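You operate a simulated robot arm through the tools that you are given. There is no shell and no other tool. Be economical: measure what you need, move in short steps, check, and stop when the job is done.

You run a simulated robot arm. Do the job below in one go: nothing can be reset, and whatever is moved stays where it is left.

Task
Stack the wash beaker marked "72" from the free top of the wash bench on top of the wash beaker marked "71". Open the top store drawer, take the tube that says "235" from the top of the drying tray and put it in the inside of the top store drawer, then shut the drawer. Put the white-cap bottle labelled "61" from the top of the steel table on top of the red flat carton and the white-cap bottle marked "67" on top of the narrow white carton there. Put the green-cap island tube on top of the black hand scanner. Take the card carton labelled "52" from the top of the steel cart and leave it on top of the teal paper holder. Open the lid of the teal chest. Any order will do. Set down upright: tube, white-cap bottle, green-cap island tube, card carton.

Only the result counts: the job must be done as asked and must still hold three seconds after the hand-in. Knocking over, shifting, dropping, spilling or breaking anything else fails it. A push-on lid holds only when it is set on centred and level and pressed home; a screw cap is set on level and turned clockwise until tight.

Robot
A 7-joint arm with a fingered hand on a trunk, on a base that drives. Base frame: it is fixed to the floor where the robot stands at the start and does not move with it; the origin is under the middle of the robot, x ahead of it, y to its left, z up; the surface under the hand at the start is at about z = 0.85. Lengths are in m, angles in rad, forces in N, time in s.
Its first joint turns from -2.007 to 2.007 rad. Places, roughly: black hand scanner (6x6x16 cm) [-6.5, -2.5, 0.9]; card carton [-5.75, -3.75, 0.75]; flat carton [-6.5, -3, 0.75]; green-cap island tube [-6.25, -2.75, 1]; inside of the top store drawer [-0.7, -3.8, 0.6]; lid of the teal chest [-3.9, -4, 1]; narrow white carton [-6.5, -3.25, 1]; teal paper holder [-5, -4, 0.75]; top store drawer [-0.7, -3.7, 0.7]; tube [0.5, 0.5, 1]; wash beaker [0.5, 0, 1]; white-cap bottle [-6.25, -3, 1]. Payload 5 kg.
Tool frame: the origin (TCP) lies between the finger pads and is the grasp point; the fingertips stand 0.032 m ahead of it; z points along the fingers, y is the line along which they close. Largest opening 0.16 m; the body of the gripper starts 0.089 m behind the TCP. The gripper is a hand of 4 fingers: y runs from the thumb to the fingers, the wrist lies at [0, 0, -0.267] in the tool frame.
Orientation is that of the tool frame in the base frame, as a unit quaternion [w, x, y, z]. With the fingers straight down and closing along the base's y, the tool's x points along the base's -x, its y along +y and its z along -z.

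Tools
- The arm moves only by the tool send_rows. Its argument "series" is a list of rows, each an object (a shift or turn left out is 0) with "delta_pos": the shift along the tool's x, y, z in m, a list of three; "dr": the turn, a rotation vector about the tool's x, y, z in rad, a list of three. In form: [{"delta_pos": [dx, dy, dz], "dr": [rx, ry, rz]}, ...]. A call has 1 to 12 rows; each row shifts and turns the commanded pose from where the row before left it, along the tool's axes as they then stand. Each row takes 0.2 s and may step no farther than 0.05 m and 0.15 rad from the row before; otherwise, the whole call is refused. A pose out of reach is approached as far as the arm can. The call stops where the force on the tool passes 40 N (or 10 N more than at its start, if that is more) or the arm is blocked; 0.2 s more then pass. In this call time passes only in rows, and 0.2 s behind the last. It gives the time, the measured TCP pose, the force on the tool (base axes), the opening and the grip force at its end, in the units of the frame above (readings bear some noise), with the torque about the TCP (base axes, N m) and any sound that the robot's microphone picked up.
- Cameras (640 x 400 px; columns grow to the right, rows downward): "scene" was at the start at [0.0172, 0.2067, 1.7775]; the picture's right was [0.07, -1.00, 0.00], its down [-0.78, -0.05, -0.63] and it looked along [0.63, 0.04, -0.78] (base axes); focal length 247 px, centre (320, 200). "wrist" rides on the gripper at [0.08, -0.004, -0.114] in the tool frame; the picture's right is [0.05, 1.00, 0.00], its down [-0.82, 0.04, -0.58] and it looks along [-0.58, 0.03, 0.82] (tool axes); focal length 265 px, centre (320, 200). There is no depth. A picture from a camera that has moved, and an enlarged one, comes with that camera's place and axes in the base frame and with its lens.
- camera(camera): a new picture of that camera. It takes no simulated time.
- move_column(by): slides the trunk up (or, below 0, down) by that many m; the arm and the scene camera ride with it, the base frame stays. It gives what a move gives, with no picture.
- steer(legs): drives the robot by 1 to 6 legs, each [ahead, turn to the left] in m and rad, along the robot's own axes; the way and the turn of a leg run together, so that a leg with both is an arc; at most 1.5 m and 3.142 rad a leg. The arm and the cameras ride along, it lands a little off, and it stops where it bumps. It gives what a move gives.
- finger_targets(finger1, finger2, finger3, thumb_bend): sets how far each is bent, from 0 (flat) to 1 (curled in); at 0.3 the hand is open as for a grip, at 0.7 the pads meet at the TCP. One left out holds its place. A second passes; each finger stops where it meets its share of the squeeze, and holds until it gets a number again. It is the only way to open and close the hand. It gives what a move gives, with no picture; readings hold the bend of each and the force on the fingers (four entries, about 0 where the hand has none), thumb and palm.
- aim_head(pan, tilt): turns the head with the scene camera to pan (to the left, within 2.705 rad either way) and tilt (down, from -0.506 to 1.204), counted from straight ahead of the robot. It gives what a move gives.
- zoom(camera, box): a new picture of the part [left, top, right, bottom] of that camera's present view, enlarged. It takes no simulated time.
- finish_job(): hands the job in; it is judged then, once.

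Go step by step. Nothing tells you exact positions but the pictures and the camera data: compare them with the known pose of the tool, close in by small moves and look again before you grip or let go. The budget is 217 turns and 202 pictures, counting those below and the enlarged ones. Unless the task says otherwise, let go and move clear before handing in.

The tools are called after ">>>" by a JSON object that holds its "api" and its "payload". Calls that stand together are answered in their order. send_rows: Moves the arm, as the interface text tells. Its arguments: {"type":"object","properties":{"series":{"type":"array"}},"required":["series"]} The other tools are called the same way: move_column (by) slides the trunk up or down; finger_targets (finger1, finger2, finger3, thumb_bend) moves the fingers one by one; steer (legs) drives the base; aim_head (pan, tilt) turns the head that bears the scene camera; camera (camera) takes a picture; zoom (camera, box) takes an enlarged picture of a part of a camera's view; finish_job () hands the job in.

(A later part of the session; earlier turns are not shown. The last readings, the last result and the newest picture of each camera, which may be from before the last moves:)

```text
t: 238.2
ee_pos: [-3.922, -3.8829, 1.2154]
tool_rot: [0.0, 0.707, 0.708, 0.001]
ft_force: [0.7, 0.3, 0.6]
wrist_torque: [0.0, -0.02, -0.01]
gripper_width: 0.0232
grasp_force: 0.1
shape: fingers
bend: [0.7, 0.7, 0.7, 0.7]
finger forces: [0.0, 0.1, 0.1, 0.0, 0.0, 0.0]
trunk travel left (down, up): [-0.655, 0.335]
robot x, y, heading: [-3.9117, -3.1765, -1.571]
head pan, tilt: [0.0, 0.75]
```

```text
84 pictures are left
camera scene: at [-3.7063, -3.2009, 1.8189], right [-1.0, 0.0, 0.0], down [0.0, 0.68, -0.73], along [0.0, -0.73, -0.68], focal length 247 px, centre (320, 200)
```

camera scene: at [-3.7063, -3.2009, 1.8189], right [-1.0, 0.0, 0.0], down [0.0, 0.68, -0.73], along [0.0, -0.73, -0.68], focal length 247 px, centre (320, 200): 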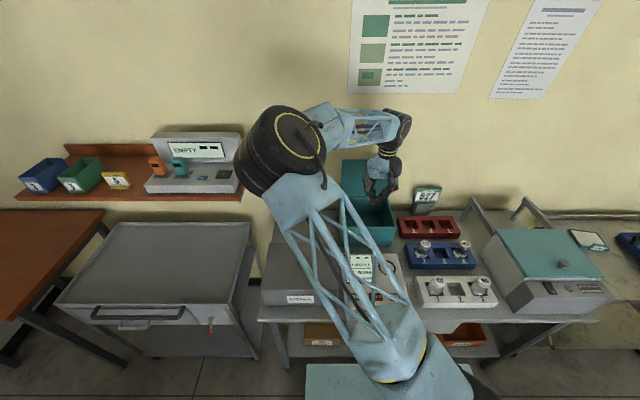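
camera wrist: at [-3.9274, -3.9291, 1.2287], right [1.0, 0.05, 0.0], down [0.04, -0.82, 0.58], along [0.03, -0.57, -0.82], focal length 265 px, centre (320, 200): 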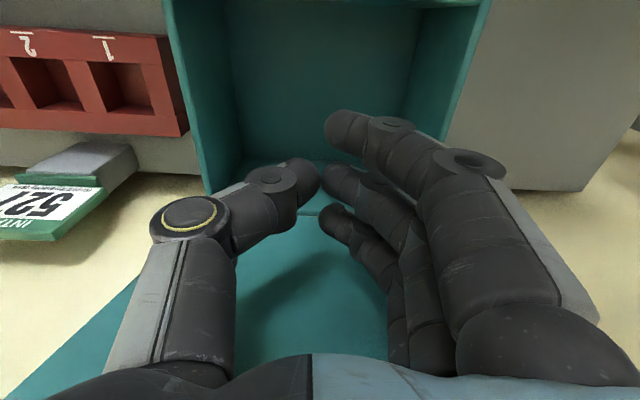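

The lid stands open at about 85°. I retract, turn west and drive to about x = −5.1 to view the cart and steel table.

>>> {"api": "send_rows", "payload": {"series": [{"delta_pos": [0.04, 0, 0]}, {"delta_pos": [0.04, 0, 0]}, {"delta_pos": [0.04, 0, 0]}]}}

>>> {"api": "steer", "payload": {"legs": [[-0.1, 0], [0, -1.571], [1.1, 0]]}}

>>> {"api": "aim_head", "payload": {"pan": 0.25, "tilt": 0.55}}

>>> {"api": "camera", "payload": {"camera": "scene"}}

```text
t: 239.1
ee_pos: [-3.9219, -3.7649, 1.2154]
tool_rot: [-0.001, 0.706, 0.708, 0.0]
ft_force: [0.0, 0.0, -0.8]
wrist_torque: [0.0, 0.02, 0.0]
gripper_width: 0.0231
grasp_force: 0.0
shape: fingers
bend: [0.7, 0.7, 0.7, 0.7]
finger forces: [0.0, 0.0, 0.1, 0.0, 0.0, 0.1]
trunk travel left (down, up): [-0.655, 0.335]
robot x, y, heading: [-3.9122, -3.1788, -1.57]
head pan, tilt: [0.0, 0.75]
```

```text
t: 249.5
ee_pos: [-5.6061, -3.0875, 1.2147]
tool_rot: [-0.001, 1.0, 0.006, 0.001]
ft_force: [0.9, -0.2, -1.2]
wrist_torque: [0.0, -0.01, -0.03]
gripper_width: 0.0231
grasp_force: 0.0
shape: fingers
bend: [0.7, 0.7, 0.7, 0.7]
finger forces: [0.1, 0.0, 0.1, 0.0, 0.1, 0.0]
trunk travel left (down, up): [-0.655, 0.335]
robot x, y, heading: [-5.0164, -3.0944, -3.129]
head pan, tilt: [0.0, 0.75]
```

```text
t: 250.2
ee_pos: [-5.6049, -3.0875, 1.2151]
tool_rot: [0.0, 1.0, 0.007, 0.001]
ft_force: [-0.5, 0.6, 0.3]
wrist_torque: [-0.01, -0.03, 0.02]
gripper_width: 0.0233
grasp_force: 0.0
shape: fingers
bend: [0.7, 0.7, 0.7, 0.7]
finger forces: [0.1, 0.0, 0.0, 0.0, 0.1, 0.1]
trunk travel left (down, up): [-0.655, 0.335]
robot x, y, heading: [-5.0184, -3.091, -3.127]
head pan, tilt: [0.25, 0.55]
```

```text
83 pictures are left
camera scene: at [-5.0412, -3.3205, 1.8362], right [-0.26, 0.97, 0.0], down [0.5, 0.14, -0.85], along [-0.82, -0.22, -0.52], focal length 247 px, centre (320, 200)
```

scene: 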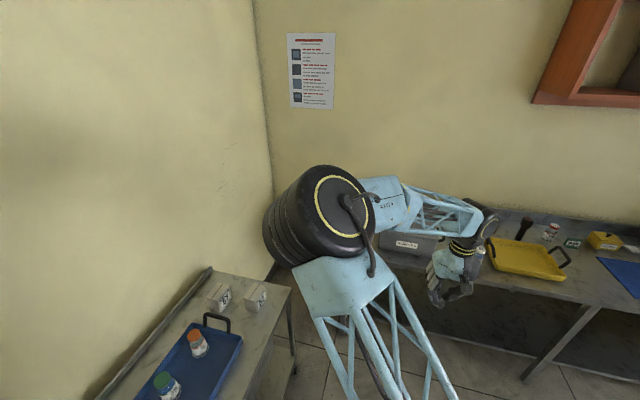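

>>> {"api": "zoom", "payload": {"camera": "scene", "box": [120, 260, 310, 400]}}

>>> {"api": "zoom", "payload": {"camera": "scene", "box": [380, 200, 640, 350]}}

```text
2.86 times, centred on (215, 330) of scene
camera zoom: at [-5.0412, -3.3205, 1.8362], right [-0.26, 0.97, 0.0], down [0.5, 0.14, -0.85], along [-0.82, -0.22, -0.52], focal length 707 px, centre (620, -171)
```

zoom: 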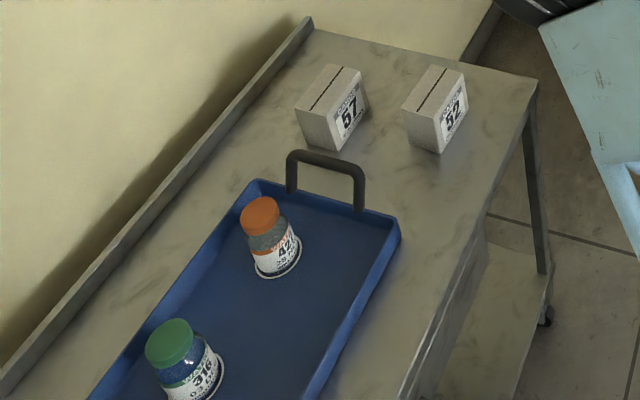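

```text
2.46 times, centred on (510, 275) of scene
camera zoom: at [-5.0412, -3.3205, 1.8362], right [-0.26, 0.97, 0.0], down [0.5, 0.14, -0.85], along [-0.82, -0.22, -0.52], focal length 609 px, centre (-148, 15)
```

zoom: 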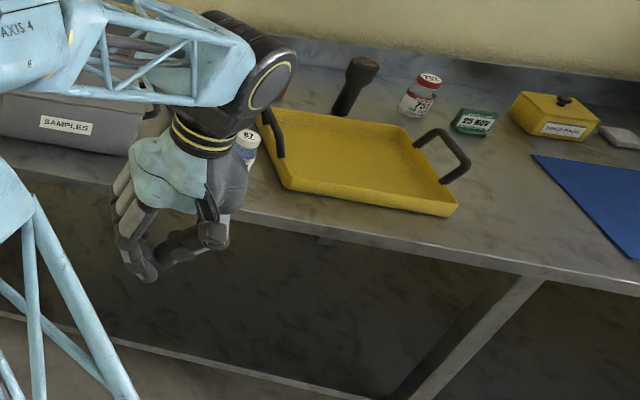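

Carton 52 sits at about (−5.7, −3.8) on the cart; the teal paper holder is near (−4.97, −3.92). I drive to x ≈ −5.35 and face the cart.

>>> {"api": "steer", "payload": {"legs": [[0.33, 0], [0, 1.556]]}}

>>> {"api": "aim_head", "payload": {"pan": 0.0, "tilt": 0.85}}

>>> {"api": "camera", "payload": {"camera": "scene"}}

>>> {"api": "camera", "payload": {"camera": "wrist"}}

```text
t: 256.4
ee_pos: [-5.365, -3.6844, 1.2149]
tool_rot: [-0.002, 0.706, 0.709, 0.0]
ft_force: [0.8, -0.2, -0.1]
wrist_torque: [0.0, 0.0, 0.01]
gripper_width: 0.0232
grasp_force: 0.0
shape: fingers
bend: [0.7, 0.7, 0.7, 0.7]
finger forces: [0.1, 0.0, 0.0, 0.0, 0.0, 0.0]
trunk travel left (down, up): [-0.655, 0.335]
robot x, y, heading: [-5.3557, -3.0965, -1.566]
head pan, tilt: [0.25, 0.55]
```

```text
t: 257.2
ee_pos: [-5.3655, -3.6849, 1.2155]
tool_rot: [-0.002, 0.705, 0.709, 0.0]
ft_force: [-0.8, 0.3, 0.1]
wrist_torque: [0.02, -0.01, 0.04]
gripper_width: 0.0233
grasp_force: 0.1
shape: fingers
bend: [0.7, 0.7, 0.7, 0.7]
finger forces: [0.1, 0.0, 0.0, 0.0, 0.0, 0.1]
trunk travel left (down, up): [-0.655, 0.335]
robot x, y, heading: [-5.3516, -3.097, -1.563]
head pan, tilt: [0.0, 0.85]
```

```text
80 pictures are left
camera scene: at [-5.15, -3.1162, 1.8109], right [-1.0, -0.01, 0.0], down [0.0, 0.75, -0.66], along [0.0, -0.66, -0.75], focal length 247 px, centre (320, 200)
```

scene: 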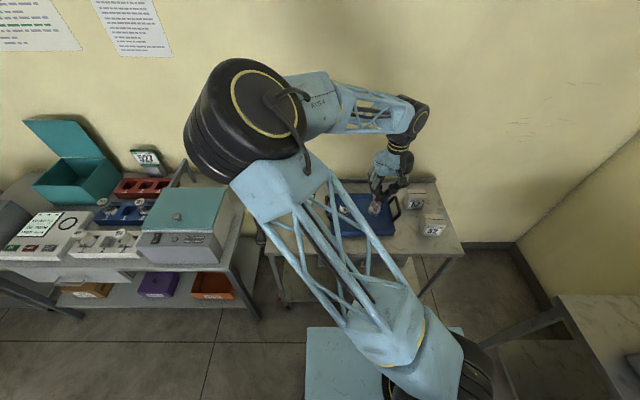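

```text
79 pictures are left
camera wrist: at [-5.3701, -3.6039, 1.3304], right [1.0, 0.06, 0.0], down [0.05, -0.82, 0.58], along [0.03, -0.57, -0.82], focal length 265 px, centre (320, 200)
```

wrist: 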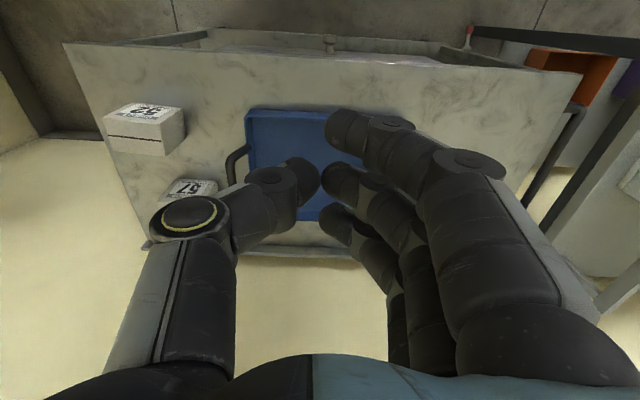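

I move above carton 52 with the hand open.

>>> {"api": "finger_targets", "payload": {"finger1": 0.3, "finger2": 0.3, "finger3": 0.3, "thumb_bend": 0.3}}

>>> {"api": "send_rows", "payload": {"series": [{"delta_pos": [-0.012, -0.043, 0]}, {"delta_pos": [-0.012, -0.043, 0]}, {"delta_pos": [-0.012, -0.043, 0]}, {"delta_pos": [-0.012, -0.043, 0]}, {"delta_pos": [-0.012, -0.043, 0]}, {"delta_pos": [-0.012, -0.043, 0]}, {"delta_pos": [-0.008, -0.037, 0]}]}}

>>> {"api": "camera", "payload": {"camera": "wrist"}}

>>> {"api": "zoom", "payload": {"camera": "scene", "box": [320, 140, 480, 280]}}

```text
t: 258.2
ee_pos: [-5.3659, -3.6843, 1.2146]
tool_rot: [-0.001, 0.705, 0.709, 0.0]
ft_force: [0.2, 0.0, -0.7]
wrist_torque: [-0.01, -0.02, 0.0]
gripper_width: 0.1702
grasp_force: 0.1
shape: fingers
bend: [0.3, 0.3, 0.3, 0.3]
finger forces: [0.0, 0.1, 0.1, 0.0, 0.1, 0.0]
trunk travel left (down, up): [-0.655, 0.335]
robot x, y, heading: [-5.3556, -3.0952, -1.564]
head pan, tilt: [0.0, 0.85]
```

```text
t: 259.9
ee_pos: [-5.6635, -3.7658, 1.214]
tool_rot: [-0.001, 0.706, 0.708, 0.001]
ft_force: [-1.0, -0.9, -0.6]
wrist_torque: [-0.02, 0.0, -0.01]
gripper_width: 0.1703
grasp_force: 0.2
shape: fingers
bend: [0.3, 0.3, 0.3, 0.3]
finger forces: [0.1, 0.0, 0.1, 0.1, 0.0, 0.0]
trunk travel left (down, up): [-0.655, 0.335]
robot x, y, heading: [-5.3558, -3.097, -1.564]
head pan, tilt: [0.0, 0.85]
```

```text
78 pictures are left
camera wrist: at [-5.6671, -3.6852, 1.3297], right [1.0, 0.06, 0.0], down [0.05, -0.82, 0.58], along [0.03, -0.57, -0.82], focal length 265 px, centre (320, 200)
```

wrist: 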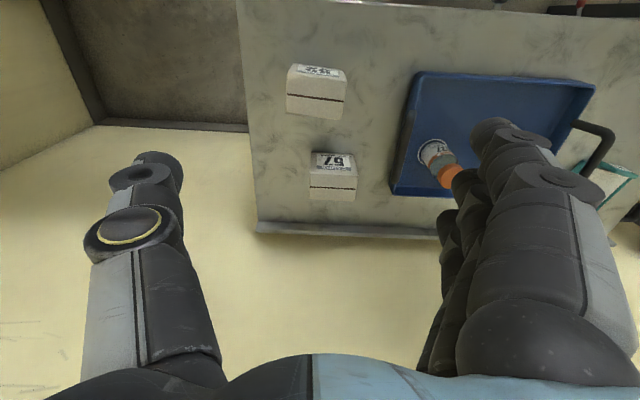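

```text
2.86 times, centred on (400, 210) of scene
camera zoom: at [-5.1517, -3.1165, 1.8111], right [-1.0, 0.0, 0.0], down [0.0, 0.75, -0.66], along [0.0, -0.66, -0.75], focal length 707 px, centre (91, 171)
```

zoom: 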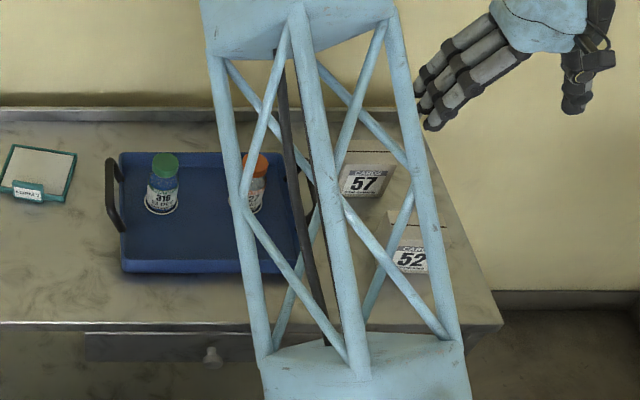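

Carton 52's top is at about (−5.669, −3.792, 0.893), slightly yawed. I align and descend partway.

>>> {"api": "send_rows", "payload": {"series": [{"delta_pos": [-0.026, -0.006, 0], "dr": [0, 0, 0.08]}, {"delta_pos": [0, 0, 0.05]}, {"delta_pos": [0, 0, 0.05]}, {"delta_pos": [0, 0, 0.05]}, {"delta_pos": [0, 0, 0.05]}, {"delta_pos": [0, 0, 0.05]}, {"delta_pos": [0, 0, 0.02]}]}}

>>> {"api": "camera", "payload": {"camera": "wrist"}}

```text
t: 261.4
ee_pos: [-5.6674, -3.7887, 0.9453]
tool_rot: [-0.001, 0.734, 0.679, 0.0]
ft_force: [0.2, 0.2, 0.5]
wrist_torque: [0.0, 0.0, -0.01]
gripper_width: 0.1699
grasp_force: 0.1
shape: fingers
bend: [0.3, 0.3, 0.3, 0.3]
finger forces: [0.1, 0.0, 0.0, 0.0, 0.0, 0.1]
trunk travel left (down, up): [-0.655, 0.335]
robot x, y, heading: [-5.3541, -3.1017, -1.567]
head pan, tilt: [0.0, 0.85]
```

```text
76 pictures are left
camera wrist: at [-5.6652, -3.7082, 1.0609], right [1.0, -0.02, 0.0], down [-0.02, -0.82, 0.58], along [-0.02, -0.58, -0.82], focal length 265 px, centre (320, 200)
```

wrist: 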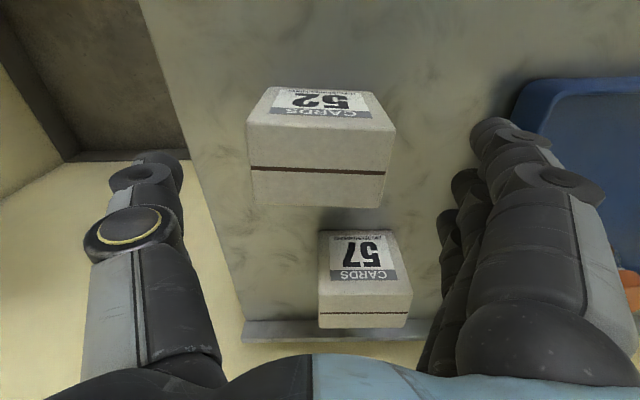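

Aligned. I descend to z ≈ 0.885 and grip across the long side.

>>> {"api": "send_rows", "payload": {"series": [{"delta_pos": [-0.008, 0, 0.03]}, {"delta_pos": [0, 0, 0.02]}, {"delta_pos": [0, 0, 0.012]}]}}

>>> {"api": "finger_targets", "payload": {"finger1": 0.58, "finger2": 0.58, "finger3": 0.58, "thumb_bend": 0.58}}

>>> {"api": "camera", "payload": {"camera": "wrist"}}

```text
t: 262.2
ee_pos: [-5.6675, -3.7987, 0.8837]
tool_rot: [-0.002, 0.733, 0.68, 0.0]
ft_force: [1.3, 1.0, 0.1]
wrist_torque: [-0.02, 0.01, 0.02]
gripper_width: 0.1703
grasp_force: 0.1
shape: fingers
bend: [0.3, 0.3, 0.3, 0.3]
finger forces: [0.0, 0.0, 0.0, 0.1, 0.0, 0.0]
trunk travel left (down, up): [-0.655, 0.335]
robot x, y, heading: [-5.3518, -3.0978, -1.569]
head pan, tilt: [0.0, 0.85]
```

```text
t: 263.2
ee_pos: [-5.6679, -3.7983, 0.8827]
tool_rot: [-0.002, 0.733, 0.68, 0.0]
ft_force: [0.5, -0.3, 0.6]
wrist_torque: [-0.03, -0.01, -0.02]
gripper_width: 0.0966
grasp_force: 18.2
shape: fingers
bend: [0.49, 0.49, 0.54, 0.52]
finger forces: [7.3, 7.6, 3.7, 0.0, 17.6, 0.0]
trunk travel left (down, up): [-0.655, 0.335]
robot x, y, heading: [-5.3551, -3.0951, -1.564]
head pan, tilt: [0.0, 0.85]
```

```text
75 pictures are left
camera wrist: at [-5.6663, -3.7174, 0.9988], right [1.0, -0.02, 0.0], down [-0.02, -0.82, 0.58], along [-0.01, -0.58, -0.82], focal length 265 px, centre (320, 200)
```

wrist: 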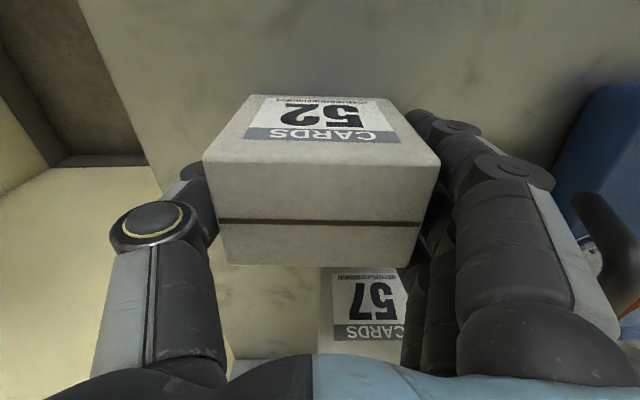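

Gripped. I lift and carry it over toward the paper holder, staying high.

>>> {"api": "send_rows", "payload": {"series": [{"delta_pos": [0, 0, -0.02]}, {"delta_pos": [0, 0, -0.05]}, {"delta_pos": [0, 0, -0.05]}, {"delta_pos": [0, 0, -0.05]}, {"delta_pos": [0, 0, -0.05]}]}}

>>> {"api": "send_rows", "payload": {"series": [{"delta_pos": [0, 0.045, 0]}, {"delta_pos": [0, 0.045, 0]}, {"delta_pos": [0, 0.045, 0]}, {"delta_pos": [0, 0.045, 0]}, {"delta_pos": [0, 0.045, 0]}, {"delta_pos": [0, 0.045, 0]}, {"delta_pos": [0, 0.045, 0]}, {"delta_pos": [0, 0.045, 0]}, {"delta_pos": [0, 0.045, 0]}, {"delta_pos": [0, 0.045, 0]}, {"delta_pos": [0, 0.045, 0]}]}}

>>> {"api": "camera", "payload": {"camera": "wrist"}}

>>> {"api": "camera", "payload": {"camera": "scene"}}

```text
t: 264.4
ee_pos: [-5.6666, -3.7974, 1.1046]
tool_rot: [-0.001, 0.734, 0.679, 0.001]
ft_force: [0.1, -0.2, -1.1]
wrist_torque: [-0.02, 0.0, 0.01]
gripper_width: 0.0968
grasp_force: 18.1
shape: fingers
bend: [0.49, 0.49, 0.54, 0.52]
finger forces: [7.4, 7.7, 3.7, 0.1, 17.6, 0.1]
trunk travel left (down, up): [-0.655, 0.335]
robot x, y, heading: [-5.354, -3.1025, -1.562]
head pan, tilt: [0.0, 0.85]
```

```text
t: 266.9
ee_pos: [-5.1732, -3.835, 1.1007]
tool_rot: [-0.001, 0.734, 0.68, 0.0]
ft_force: [-0.4, -0.4, -1.7]
wrist_torque: [0.02, 0.04, -0.01]
gripper_width: 0.0966
grasp_force: 18.2
shape: fingers
bend: [0.49, 0.49, 0.54, 0.52]
finger forces: [7.5, 7.6, 3.6, 0.0, 17.6, 0.0]
trunk travel left (down, up): [-0.655, 0.335]
robot x, y, heading: [-5.3563, -3.1034, -1.564]
head pan, tilt: [0.0, 0.85]
```

```text
74 pictures are left
camera wrist: at [-5.1706, -3.7555, 1.2157], right [1.0, -0.02, 0.0], down [-0.02, -0.82, 0.58], along [-0.02, -0.58, -0.82], focal length 265 px, centre (320, 200)
```

wrist: 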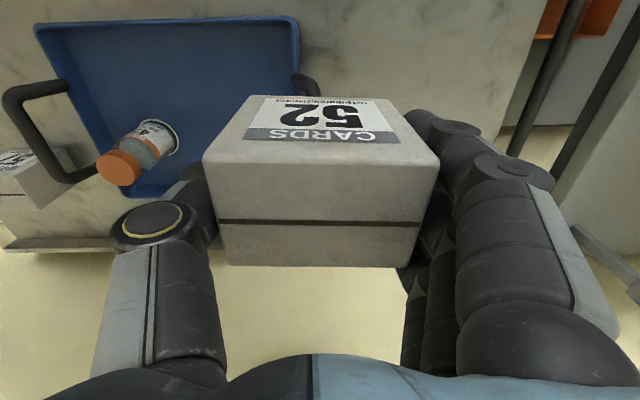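

```text
73 pictures are left
camera scene: at [-5.1488, -3.1162, 1.8107], right [-1.0, -0.01, 0.0], down [0.0, 0.75, -0.66], along [0.0, -0.66, -0.75], focal length 247 px, centre (320, 200)
```

scene: 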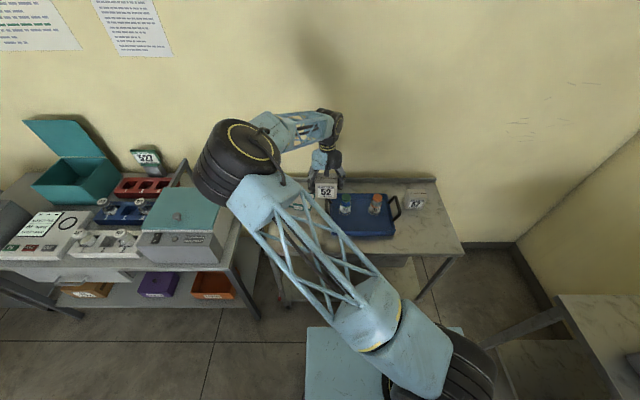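

The holder's centre computes to about (−5.053, −4.008), yawed about −0.24 rad, top near z 0.80. I drive 8 cm closer, shift over it and match the yaw.

>>> {"api": "steer", "payload": {"legs": [[0.08, 0]]}}

>>> {"api": "send_rows", "payload": {"series": [{"delta_pos": [-0.0207, 0.0315, 0]}, {"delta_pos": [-0.0207, 0.0315, 0]}, {"delta_pos": [-0.0207, 0.0315, 0]}, {"delta_pos": [-0.0207, 0.0315, 0]}, {"dr": [0, 0, 0.14]}]}}

>>> {"api": "camera", "payload": {"camera": "scene"}}

>>> {"api": "camera", "payload": {"camera": "wrist"}}

```text
t: 267.9
ee_pos: [-5.1726, -3.9159, 1.1002]
tool_rot: [-0.002, 0.734, 0.679, 0.001]
ft_force: [0.2, -0.4, -0.8]
wrist_torque: [0.06, 0.0, -0.04]
gripper_width: 0.0971
grasp_force: 18.5
shape: fingers
bend: [0.49, 0.49, 0.54, 0.52]
finger forces: [7.5, 7.7, 3.6, 0.0, 17.6, 0.0]
trunk travel left (down, up): [-0.655, 0.335]
robot x, y, heading: [-5.3556, -3.1728, -1.571]
head pan, tilt: [0.0, 0.85]
```

```text
t: 269.1
ee_pos: [-5.0565, -4.0075, 1.1001]
tool_rot: [-0.002, 0.779, 0.627, 0.0]
ft_force: [0.3, 0.0, -0.2]
wrist_torque: [0.0, 0.0, -0.03]
gripper_width: 0.0969
grasp_force: 17.8
shape: fingers
bend: [0.49, 0.49, 0.54, 0.52]
finger forces: [7.2, 7.6, 3.6, 0.0, 17.6, 0.1]
trunk travel left (down, up): [-0.655, 0.335]
robot x, y, heading: [-5.355, -3.1771, -1.561]
head pan, tilt: [0.0, 0.85]
```

```text
72 pictures are left
camera scene: at [-5.1495, -3.1945, 1.8109], right [-1.0, 0.0, 0.0], down [0.0, 0.75, -0.66], along [0.0, -0.66, -0.75], focal length 247 px, centre (320, 200)
```

scene: 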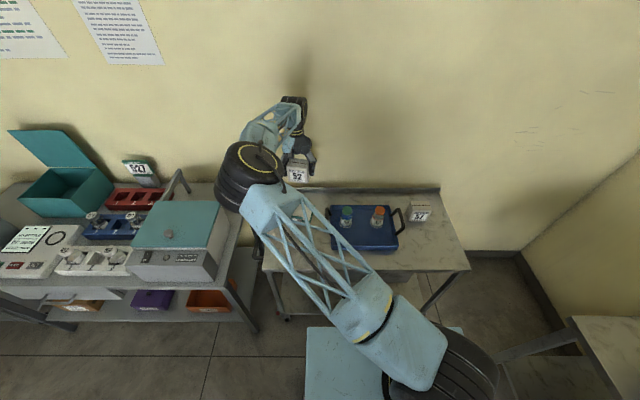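

```text
71 pictures are left
camera wrist: at [-5.043, -3.9277, 1.215], right [0.99, -0.16, 0.0], down [-0.13, -0.81, 0.58], along [-0.1, -0.57, -0.82], focal length 265 px, centre (320, 200)
```

wrist: 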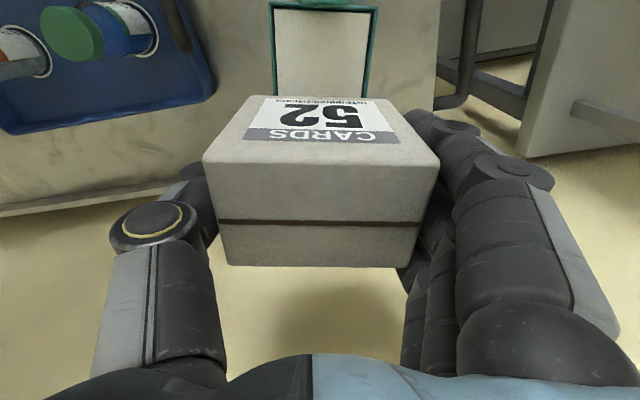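

Yaw matches. The holder centre is about (−5.053, −3.988), so I shift 1.7 cm back and lower.

>>> {"api": "send_rows", "payload": {"series": [{"delta_pos": [0.017, 0, 0]}, {"delta_pos": [0, 0, 0.05]}, {"delta_pos": [0, 0, 0.05]}, {"delta_pos": [0, 0, 0.05]}, {"delta_pos": [0, 0, 0.02]}]}}

>>> {"api": "camera", "payload": {"camera": "wrist"}}

>>> {"api": "zoom", "payload": {"camera": "scene", "box": [230, 110, 350, 220]}}

```text
t: 270.3
ee_pos: [-5.0501, -3.9883, 0.9274]
tool_rot: [-0.001, 0.779, 0.626, 0.0]
ft_force: [-0.1, 0.4, -0.4]
wrist_torque: [0.04, 0.01, -0.02]
gripper_width: 0.0965
grasp_force: 17.8
shape: fingers
bend: [0.49, 0.49, 0.54, 0.52]
finger forces: [7.3, 7.7, 3.4, 0.0, 17.3, 0.0]
trunk travel left (down, up): [-0.655, 0.335]
robot x, y, heading: [-5.3546, -3.1773, -1.568]
head pan, tilt: [0.0, 0.85]
```

```text
70 pictures are left
camera wrist: at [-5.0387, -3.9094, 1.0439], right [0.99, -0.16, 0.0], down [-0.13, -0.81, 0.58], along [-0.1, -0.57, -0.82], focal length 265 px, centre (320, 200)
```

wrist: 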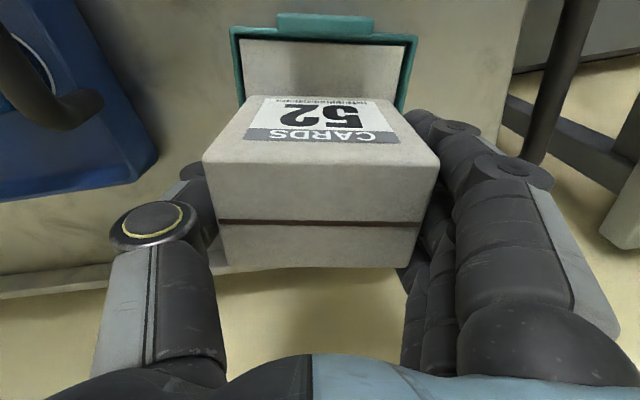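

```text
3.64 times, centred on (290, 165) of scene
camera zoom: at [-5.1493, -3.1951, 1.8109], right [-1.0, 0.0, 0.0], down [0.0, 0.75, -0.66], along [0.0, -0.66, -0.75], focal length 900 px, centre (429, 327)
```

zoom: 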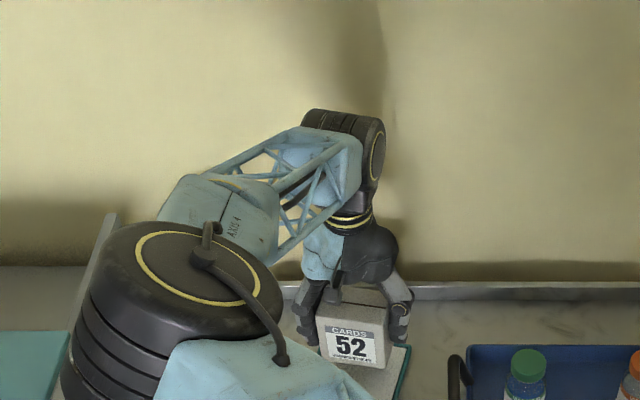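

Well aligned over the holder. I lower to contact.

>>> {"api": "send_rows", "payload": {"series": [{"delta_pos": [0, 0, 0.01]}, {"delta_pos": [0, 0, 0.006]}]}}

>>> {"api": "send_rows", "payload": {"series": [{"delta_pos": [0, 0, 0.004]}, {"delta_pos": [0, 0, 0.004]}]}}

>>> {"api": "camera", "payload": {"camera": "wrist"}}

```text
t: 270.9
ee_pos: [-5.0517, -3.9885, 0.9131]
tool_rot: [-0.001, 0.779, 0.627, 0.0]
ft_force: [-0.1, 0.0, -1.5]
wrist_torque: [0.0, -0.02, 0.01]
gripper_width: 0.0966
grasp_force: 17.5
shape: fingers
bend: [0.49, 0.49, 0.54, 0.52]
finger forces: [7.4, 7.6, 3.3, 0.1, 17.3, 0.0]
trunk travel left (down, up): [-0.655, 0.335]
robot x, y, heading: [-5.359, -3.1724, -1.565]
head pan, tilt: [0.0, 0.85]
```

```text
t: 271.5
ee_pos: [-5.0498, -3.9891, 0.9051]
tool_rot: [0.0, 0.779, 0.627, 0.001]
ft_force: [0.4, -0.8, -0.4]
wrist_torque: [0.01, 0.02, -0.02]
gripper_width: 0.0967
grasp_force: 17.5
shape: fingers
bend: [0.49, 0.49, 0.54, 0.52]
finger forces: [7.3, 7.7, 3.5, 0.0, 17.4, 0.1]
trunk travel left (down, up): [-0.655, 0.335]
robot x, y, heading: [-5.3509, -3.1739, -1.569]
head pan, tilt: [0.0, 0.85]
```

```text
68 pictures are left
camera wrist: at [-5.0376, -3.9101, 1.0203], right [0.99, -0.16, 0.0], down [-0.13, -0.81, 0.58], along [-0.1, -0.57, -0.82], focal length 265 px, centre (320, 200)
```

wrist: 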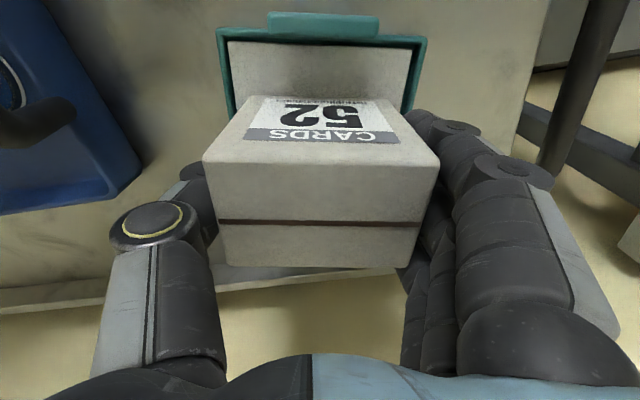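

>>> {"api": "send_rows", "payload": {"series": [{"delta_pos": [0, 0, 0.004]}, {"delta_pos": [0, 0, 0.003]}]}}

>>> {"api": "send_rows", "payload": {"series": [{"delta_pos": [0, 0, 0.003]}, {"delta_pos": [0, 0, 0.003]}]}}

```text
t: 272.1
ee_pos: [-5.049, -3.9893, 0.8992]
tool_rot: [-0.001, 0.779, 0.627, 0.0]
ft_force: [-0.5, -0.1, -0.6]
wrist_torque: [-0.04, -0.01, -0.01]
gripper_width: 0.0967
grasp_force: 18.1
shape: fingers
bend: [0.49, 0.49, 0.54, 0.52]
finger forces: [7.3, 7.7, 3.4, 0.1, 17.5, 0.0]
trunk travel left (down, up): [-0.655, 0.335]
robot x, y, heading: [-5.3514, -3.1721, -1.565]
head pan, tilt: [0.0, 0.85]
```

```text
t: 272.7
ee_pos: [-5.0499, -3.9903, 0.8922]
tool_rot: [0.0, 0.779, 0.627, 0.0]
ft_force: [0.4, -0.2, -0.4]
wrist_torque: [-0.04, -0.02, -0.02]
gripper_width: 0.0967
grasp_force: 18.2
shape: fingers
bend: [0.49, 0.49, 0.54, 0.52]
finger forces: [7.4, 7.6, 3.4, 0.0, 17.5, 0.1]
trunk travel left (down, up): [-0.655, 0.335]
robot x, y, heading: [-5.3555, -3.1761, -1.565]
head pan, tilt: [0.0, 0.85]
```

No contact yet (the holder is thin). I go on in 2 mm steps.

>>> {"api": "send_rows", "payload": {"series": [{"delta_pos": [0, 0, 0.002]}, {"delta_pos": [0, 0, 0.002]}]}}

>>> {"api": "send_rows", "payload": {"series": [{"delta_pos": [0, 0, 0.002]}, {"delta_pos": [0, 0, 0.002]}]}}

>>> {"api": "camera", "payload": {"camera": "wrist"}}

```text
t: 273.3
ee_pos: [-5.0506, -3.9916, 0.8887]
tool_rot: [-0.001, 0.779, 0.627, 0.0]
ft_force: [0.6, -0.1, -0.6]
wrist_torque: [0.01, 0.0, 0.0]
gripper_width: 0.0966
grasp_force: 17.8
shape: fingers
bend: [0.49, 0.49, 0.54, 0.52]
finger forces: [7.3, 7.7, 3.4, 0.1, 17.3, 0.0]
trunk travel left (down, up): [-0.655, 0.335]
robot x, y, heading: [-5.356, -3.1747, -1.568]
head pan, tilt: [0.0, 0.85]
```

```text
t: 273.9
ee_pos: [-5.0503, -3.9902, 0.8866]
tool_rot: [0.0, 0.779, 0.627, 0.0]
ft_force: [-0.2, -0.3, 13.9]
wrist_torque: [0.0, -0.65, 0.02]
gripper_width: 0.0965
grasp_force: 19.4
shape: fingers
bend: [0.5, 0.49, 0.55, 0.52]
finger forces: [8.2, 8.2, 3.4, 0.0, 19.0, 0.1]
trunk travel left (down, up): [-0.655, 0.335]
robot x, y, heading: [-5.3547, -3.1715, -1.565]
head pan, tilt: [0.0, 0.85]
```

```text
67 pictures are left
camera wrist: at [-5.0379, -3.9105, 1.0012], right [0.99, -0.16, 0.0], down [-0.13, -0.81, 0.58], along [-0.09, -0.57, -0.82], focal length 265 px, centre (320, 200)
```

wrist: 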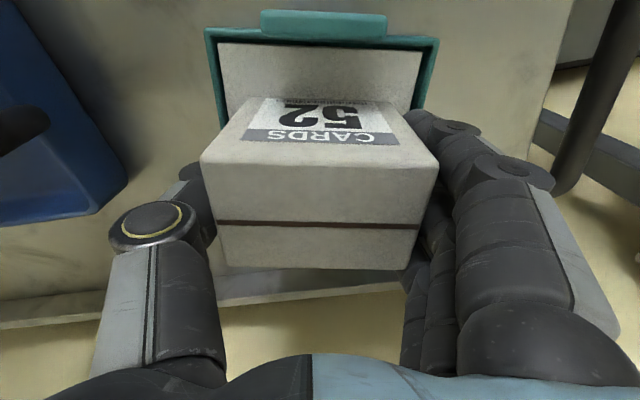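

Contact, first on the right edge; the carton is inside the holder's outline. I release gently and rise.

>>> {"api": "finger_targets", "payload": {"finger1": 0.47, "finger2": 0.47, "finger3": 0.47, "thumb_bend": 0.48}}

>>> {"api": "finger_targets", "payload": {"finger1": 0.35, "finger2": 0.35, "finger3": 0.35, "thumb_bend": 0.35}}

>>> {"api": "send_rows", "payload": {"series": [{"delta_pos": [0, 0, -0.03]}, {"delta_pos": [0, 0, -0.05]}, {"delta_pos": [0, 0, -0.05]}, {"delta_pos": [0, 0, -0.05]}, {"delta_pos": [0, 0, -0.05]}, {"delta_pos": [0, 0, -0.05]}, {"delta_pos": [0, 0, -0.05]}]}}

>>> {"api": "camera", "payload": {"camera": "wrist"}}

```text
t: 274.9
ee_pos: [-5.0501, -3.9901, 0.8842]
tool_rot: [0.0, 0.779, 0.627, 0.001]
ft_force: [0.0, -0.3, -0.3]
wrist_torque: [-0.01, 0.0, 0.0]
gripper_width: 0.1014
grasp_force: 0.1
shape: fingers
bend: [0.47, 0.47, 0.47, 0.48]
finger forces: [0.0, 0.1, 0.1, 0.1, 0.1, 0.0]
trunk travel left (down, up): [-0.655, 0.335]
robot x, y, heading: [-5.3555, -3.1733, -1.568]
head pan, tilt: [0.0, 0.85]
```

```text
t: 275.9
ee_pos: [-5.0506, -3.9904, 0.8834]
tool_rot: [-0.002, 0.78, 0.626, 0.001]
ft_force: [-0.2, 0.5, 0.0]
wrist_torque: [0.01, 0.02, -0.04]
gripper_width: 0.1507
grasp_force: 0.0
shape: fingers
bend: [0.35, 0.35, 0.35, 0.35]
finger forces: [0.1, 0.0, 0.0, 0.0, 0.0, 0.0]
trunk travel left (down, up): [-0.655, 0.335]
robot x, y, heading: [-5.3543, -3.1775, -1.566]
head pan, tilt: [0.0, 0.85]
```

```text
t: 277.5
ee_pos: [-5.0498, -3.9916, 1.2164]
tool_rot: [-0.001, 0.78, 0.626, 0.0]
ft_force: [-0.8, 0.3, -0.2]
wrist_torque: [-0.01, 0.0, 0.02]
gripper_width: 0.151
grasp_force: 0.0
shape: fingers
bend: [0.35, 0.35, 0.35, 0.35]
finger forces: [0.0, 0.0, 0.1, 0.1, 0.1, 0.0]
trunk travel left (down, up): [-0.655, 0.335]
robot x, y, heading: [-5.354, -3.1777, -1.56]
head pan, tilt: [0.0, 0.85]
```

```text
66 pictures are left
camera wrist: at [-5.0372, -3.9112, 1.3321], right [0.99, -0.16, 0.0], down [-0.13, -0.81, 0.58], along [-0.1, -0.57, -0.82], focal length 265 px, centre (320, 200)
```

wrist: 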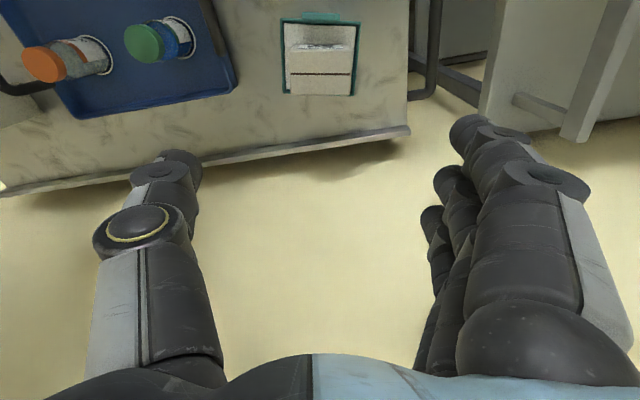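

Carton 52 stands on the teal holder. I retract, back up, and turn to face the steel table (−x).

>>> {"api": "send_rows", "payload": {"series": [{"delta_pos": [0.04, 0, 0], "dr": [0, 0, -0.11]}, {"delta_pos": [0.04, -0.02, 0], "dr": [0, 0, -0.11]}, {"delta_pos": [0.03, -0.038, 0]}, {"delta_pos": [0.03, -0.038, 0]}, {"delta_pos": [0.03, -0.038, 0]}, {"delta_pos": [0.02, -0.038, 0]}, {"delta_pos": [0.01, -0.038, 0]}, {"delta_pos": [0, -0.04, 0]}]}}

>>> {"api": "steer", "payload": {"legs": [[-0.25, 0], [0, -1.571]]}}

>>> {"api": "aim_head", "payload": {"pan": -0.05, "tilt": 0.75}}

>>> {"api": "camera", "payload": {"camera": "scene"}}

>>> {"api": "camera", "payload": {"camera": "wrist"}}

```text
t: 279.3
ee_pos: [-5.291, -3.7927, 1.2152]
tool_rot: [-0.001, 0.705, 0.709, 0.001]
ft_force: [0.0, 0.4, 0.1]
wrist_torque: [-0.05, -0.04, 0.04]
gripper_width: 0.1509
grasp_force: 0.0
shape: fingers
bend: [0.35, 0.35, 0.35, 0.35]
finger forces: [0.0, 0.1, 0.0, 0.0, 0.1, 0.1]
trunk travel left (down, up): [-0.655, 0.335]
robot x, y, heading: [-5.3553, -3.1734, -1.562]
head pan, tilt: [0.0, 0.85]
```

```text
t: 285.1
ee_pos: [-5.9728, -2.9933, 1.2162]
tool_rot: [-0.001, 1.0, 0.004, 0.001]
ft_force: [-0.4, 0.8, 0.4]
wrist_torque: [-0.02, -0.03, 0.01]
gripper_width: 0.1508
grasp_force: 0.1
shape: fingers
bend: [0.35, 0.35, 0.35, 0.35]
finger forces: [0.0, 0.0, 0.0, 0.0, 0.0, 0.0]
trunk travel left (down, up): [-0.655, 0.335]
robot x, y, heading: [-5.3539, -2.9253, -3.137]
head pan, tilt: [0.0, 0.85]
```

```text
t: 285.8
ee_pos: [-5.9724, -2.993, 1.2176]
tool_rot: [-0.001, 1.0, 0.003, 0.001]
ft_force: [0.4, -0.1, -0.4]
wrist_torque: [0.0, 0.0, 0.03]
gripper_width: 0.1508
grasp_force: 0.1
shape: fingers
bend: [0.35, 0.35, 0.35, 0.35]
finger forces: [0.0, 0.0, 0.1, 0.0, 0.0, 0.0]
trunk travel left (down, up): [-0.655, 0.335]
robot x, y, heading: [-5.3553, -2.9254, -3.139]
head pan, tilt: [-0.051, 0.75]
```

```text
65 pictures are left
camera scene: at [-5.3756, -3.1272, 1.8189], right [0.04, 1.0, 0.0], down [0.68, -0.03, -0.73], along [-0.73, 0.03, -0.68], focal length 247 px, centre (320, 200)
```

scene: 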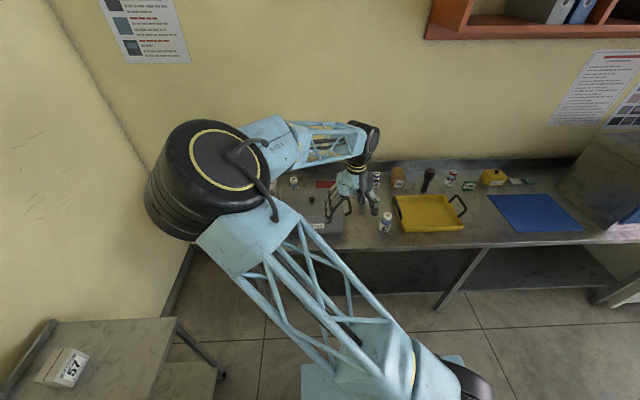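

```text
64 pictures are left
camera wrist: at [-5.8917, -2.9872, 1.3317], right [0.06, -1.0, 0.0], down [-0.82, -0.05, 0.58], along [-0.57, -0.03, -0.82], focal length 265 px, centre (320, 200)
```

wrist: 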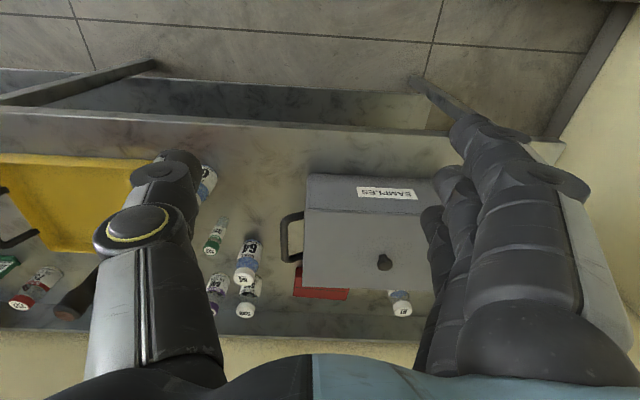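

>>> {"api": "zoom", "payload": {"camera": "wrist", "box": [180, 150, 440, 330]}}

>>> {"api": "zoom", "payload": {"camera": "scene", "box": [270, 140, 490, 260]}}

```text
2.22 times, centred on (310, 240) of wrist
camera zoom: at [-5.8917, -2.9872, 1.3317], right [0.06, -1.0, 0.0], down [-0.82, -0.05, 0.58], along [-0.57, -0.03, -0.82], focal length 590 px, centre (342, 111)
```

zoom: 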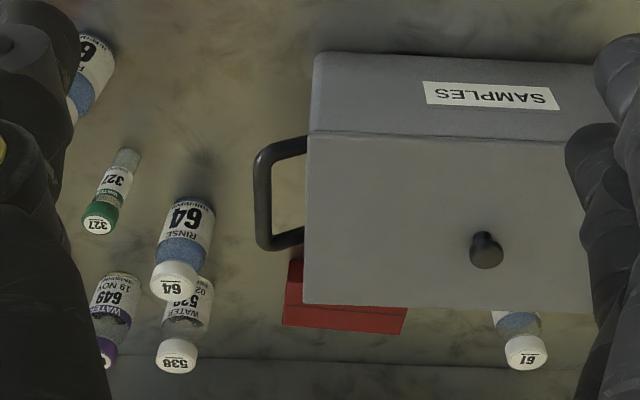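

```text
2.91 times, centred on (380, 200) of scene
camera zoom: at [-5.3756, -3.1272, 1.8189], right [0.04, 1.0, 0.0], down [0.68, -0.03, -0.73], along [-0.73, 0.03, -0.68], focal length 720 px, centre (146, 200)
```

zoom: 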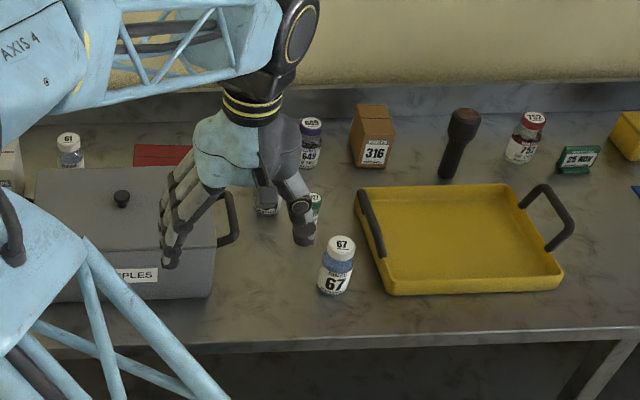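

I can identify bottle 67 (front), 61 and the red carton behind the SAMPLES box, the narrow white carton at the far left, the green tube and the scanner. I drive 0.3 m closer and move the hand over bottle 67.

>>> {"api": "steer", "payload": {"legs": [[0.28, 0]]}}

>>> {"api": "send_rows", "payload": {"series": [{"delta_pos": [0.03, -0.04, 0]}, {"delta_pos": [0.03, -0.04, 0]}, {"delta_pos": [0.03, -0.04, 0]}, {"delta_pos": [0, -0.048, 0]}, {"delta_pos": [0, -0.045, 0]}]}}

>>> {"api": "camera", "payload": {"camera": "wrist"}}

>>> {"api": "camera", "payload": {"camera": "scene"}}

```text
t: 287.8
ee_pos: [-6.2546, -2.9955, 1.2152]
tool_rot: [-0.002, 1.0, 0.005, 0.002]
ft_force: [-0.8, 0.7, -0.5]
wrist_torque: [-0.01, -0.03, -0.04]
gripper_width: 0.1507
grasp_force: 0.0
shape: fingers
bend: [0.35, 0.35, 0.35, 0.35]
finger forces: [0.1, 0.0, 0.1, 0.1, 0.0, 0.1]
trunk travel left (down, up): [-0.655, 0.335]
robot x, y, heading: [-5.6393, -2.9279, -3.134]
head pan, tilt: [-0.051, 0.75]
```

```text
t: 289.0
ee_pos: [-6.1681, -2.7819, 1.2182]
tool_rot: [0.0, 1.0, 0.005, 0.002]
ft_force: [-0.2, 1.0, 0.4]
wrist_torque: [-0.03, -0.04, -0.01]
gripper_width: 0.1507
grasp_force: 0.1
shape: fingers
bend: [0.35, 0.35, 0.35, 0.35]
finger forces: [0.0, 0.1, 0.0, 0.0, 0.0, 0.0]
trunk travel left (down, up): [-0.655, 0.335]
robot x, y, heading: [-5.6409, -2.9261, -3.131]
head pan, tilt: [-0.051, 0.75]
```

```text
61 pictures are left
camera wrist: at [-6.0881, -2.777, 1.3333], right [0.06, -1.0, 0.0], down [-0.82, -0.05, 0.57], along [-0.57, -0.04, -0.82], focal length 265 px, centre (320, 200)
```

wrist: 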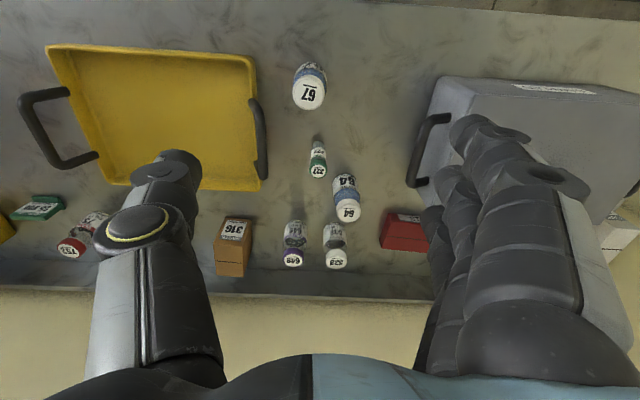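

```text
60 pictures are left
camera scene: at [-5.659, -3.128, 1.8191], right [0.04, 1.0, 0.0], down [0.68, -0.03, -0.73], along [-0.73, 0.03, -0.68], focal length 247 px, centre (320, 200)
```

scene: 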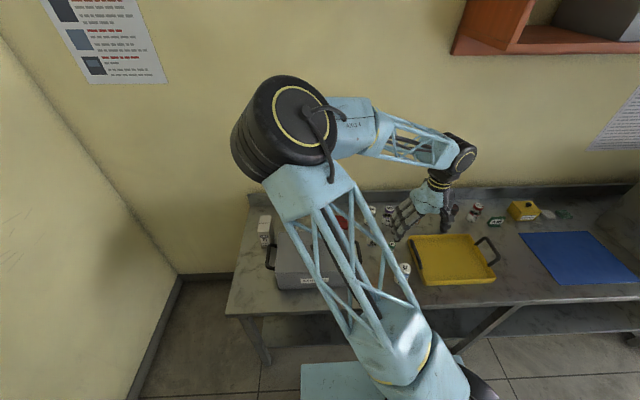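

Bottle 67's cap is at about (−6.179, −2.770, 0.95). I narrow the opening (tray nearby), align and descend partway.

>>> {"api": "finger_targets", "payload": {"finger1": 0.42, "finger2": 0.42, "finger3": 0.42, "thumb_bend": 0.42}}

>>> {"api": "send_rows", "payload": {"series": [{"delta_pos": [-0.01, -0.012, 0.04]}, {"delta_pos": [0, 0, 0.05]}, {"delta_pos": [0, 0, 0.05]}, {"delta_pos": [0, 0, 0.05]}, {"delta_pos": [0, 0, 0.02]}]}}

>>> {"api": "camera", "payload": {"camera": "wrist"}}

```text
t: 290.0
ee_pos: [-6.1673, -2.7834, 1.2188]
tool_rot: [-0.002, 1.0, 0.004, 0.0]
ft_force: [-0.2, -0.1, -0.1]
wrist_torque: [-0.01, -0.02, 0.04]
gripper_width: 0.1245
grasp_force: 0.0
shape: fingers
bend: [0.42, 0.42, 0.42, 0.42]
finger forces: [0.1, 0.1, 0.1, 0.0, 0.0, 0.1]
trunk travel left (down, up): [-0.655, 0.335]
robot x, y, heading: [-5.6373, -2.9291, -3.133]
head pan, tilt: [-0.051, 0.75]
```

```text
t: 291.2
ee_pos: [-6.1769, -2.7714, 1.0057]
tool_rot: [0.0, 1.0, 0.005, 0.002]
ft_force: [-0.3, 0.6, 0.0]
wrist_torque: [0.01, -0.02, 0.01]
gripper_width: 0.1241
grasp_force: 0.0
shape: fingers
bend: [0.42, 0.42, 0.42, 0.42]
finger forces: [0.1, 0.0, 0.0, 0.0, 0.0, 0.0]
trunk travel left (down, up): [-0.655, 0.335]
robot x, y, heading: [-5.639, -2.9276, -3.128]
head pan, tilt: [-0.051, 0.75]
```

```text
59 pictures are left
camera wrist: at [-6.0976, -2.7663, 1.1214], right [0.06, -1.0, 0.0], down [-0.82, -0.05, 0.57], along [-0.57, -0.03, -0.82], focal length 265 px, centre (320, 200)
```

wrist: 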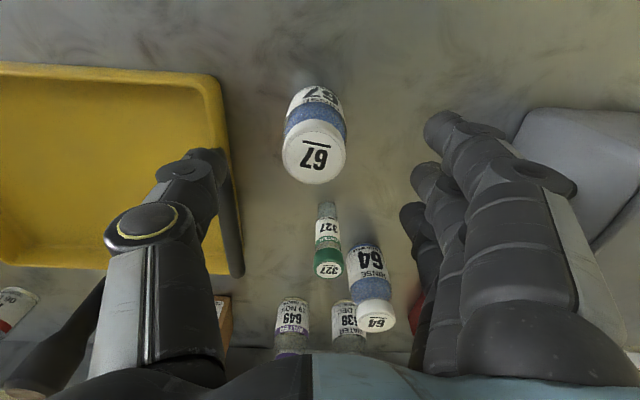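

Good alignment (4 mm correction). I descend to z = 0.92 and grip.

>>> {"api": "send_rows", "payload": {"series": [{"delta_pos": [0, -0.004, 0.04]}, {"delta_pos": [0, 0, 0.03]}, {"delta_pos": [0, 0, 0.015]}]}}

>>> {"api": "finger_targets", "payload": {"finger1": 0.5, "finger2": 0.63, "finger3": 0.5, "thumb_bend": 0.62}}

>>> {"api": "camera", "payload": {"camera": "wrist"}}

```text
t: 292.0
ee_pos: [-6.1767, -2.7644, 0.9215]
tool_rot: [-0.001, 1.0, 0.005, 0.002]
ft_force: [-0.7, 0.2, 0.1]
wrist_torque: [0.01, 0.03, -0.02]
gripper_width: 0.1239
grasp_force: 0.1
shape: fingers
bend: [0.42, 0.42, 0.42, 0.42]
finger forces: [0.0, 0.0, 0.1, 0.0, 0.0, 0.0]
trunk travel left (down, up): [-0.655, 0.335]
robot x, y, heading: [-5.6396, -2.9285, -3.128]
head pan, tilt: [-0.051, 0.75]
```

```text
t: 293.0
ee_pos: [-6.1768, -2.7645, 0.9223]
tool_rot: [-0.001, 1.0, 0.004, 0.001]
ft_force: [0.0, 0.2, 0.1]
wrist_torque: [0.0, 0.0, 0.03]
gripper_width: 0.0753
grasp_force: 6.0
shape: fingers
bend: [0.5, 0.57, 0.5, 0.6]
finger forces: [0.1, 6.0, 0.0, 0.1, 6.0, 0.0]
trunk travel left (down, up): [-0.655, 0.335]
robot x, y, heading: [-5.6398, -2.9287, -3.132]
head pan, tilt: [-0.051, 0.75]
```

```text
58 pictures are left
camera wrist: at [-6.0969, -2.7596, 1.0368], right [0.06, -1.0, 0.0], down [-0.82, -0.05, 0.58], along [-0.57, -0.03, -0.82], focal length 265 px, centre (320, 200)
```

wrist: 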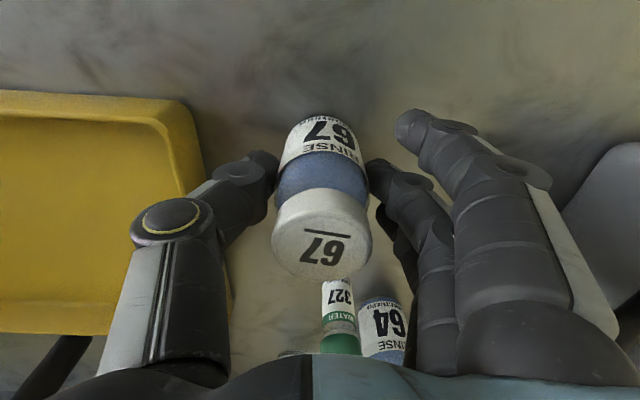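

67 is gripped upright. I lift and carry it toward the narrow white carton.

>>> {"api": "send_rows", "payload": {"series": [{"delta_pos": [0, 0, -0.02]}, {"delta_pos": [0, 0, -0.045]}, {"delta_pos": [0, 0, -0.045]}, {"delta_pos": [0, 0, -0.045]}, {"delta_pos": [0, 0, -0.045]}, {"delta_pos": [0, 0, -0.045]}]}}

>>> {"api": "send_rows", "payload": {"series": [{"delta_pos": [-0.015, 0.045, 0]}, {"delta_pos": [-0.015, 0.045, 0]}, {"delta_pos": [-0.015, 0.045, 0]}, {"delta_pos": [-0.015, 0.045, 0]}, {"delta_pos": [-0.015, 0.045, 0]}, {"delta_pos": [-0.015, 0.045, 0]}, {"delta_pos": [-0.015, 0.045, 0]}, {"delta_pos": [-0.015, 0.045, 0]}, {"delta_pos": [-0.015, 0.045, 0]}, {"delta_pos": [-0.015, 0.045, 0]}, {"delta_pos": [-0.015, 0.045, 0]}]}}

>>> {"api": "camera", "payload": {"camera": "wrist"}}

>>> {"api": "camera", "payload": {"camera": "scene"}}

```text
t: 294.4
ee_pos: [-6.177, -2.7645, 1.1678]
tool_rot: [-0.001, 1.0, 0.005, 0.0]
ft_force: [0.1, 0.0, -2.2]
wrist_torque: [0.01, 0.02, 0.0]
gripper_width: 0.0755
grasp_force: 6.2
shape: fingers
bend: [0.5, 0.57, 0.5, 0.6]
finger forces: [0.0, 6.0, 0.1, 0.0, 6.0, 0.0]
trunk travel left (down, up): [-0.655, 0.335]
robot x, y, heading: [-5.6396, -2.9262, -3.134]
head pan, tilt: [-0.051, 0.75]
```

```text
t: 296.8
ee_pos: [-6.3392, -3.2627, 1.1666]
tool_rot: [-0.001, 1.0, 0.003, 0.001]
ft_force: [-0.3, 0.7, -1.0]
wrist_torque: [0.02, 0.0, -0.02]
gripper_width: 0.0752
grasp_force: 5.8
shape: fingers
bend: [0.5, 0.57, 0.5, 0.6]
finger forces: [0.1, 5.9, 0.0, 0.1, 5.7, 0.1]
trunk travel left (down, up): [-0.655, 0.335]
robot x, y, heading: [-5.6395, -2.9303, -3.136]
head pan, tilt: [-0.051, 0.75]
```

```text
57 pictures are left
camera wrist: at [-6.2599, -3.2587, 1.2807], right [0.06, -1.0, 0.0], down [-0.82, -0.05, 0.57], along [-0.57, -0.03, -0.82], focal length 265 px, centre (320, 200)
```

wrist: 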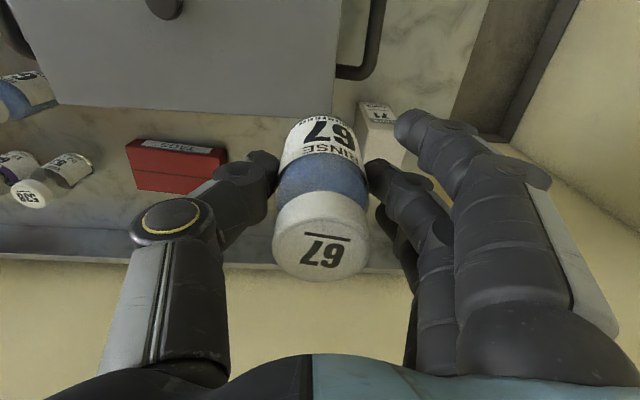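

```text
56 pictures are left
camera scene: at [-5.6593, -3.1311, 1.8187], right [0.04, 1.0, 0.0], down [0.68, -0.03, -0.73], along [-0.73, 0.03, -0.68], focal length 247 px, centre (320, 200)
```

scene: 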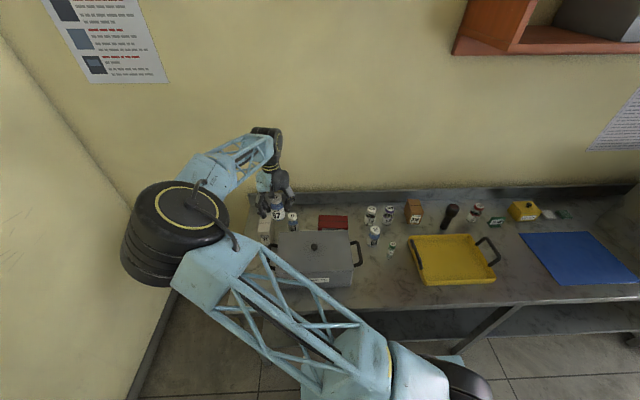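

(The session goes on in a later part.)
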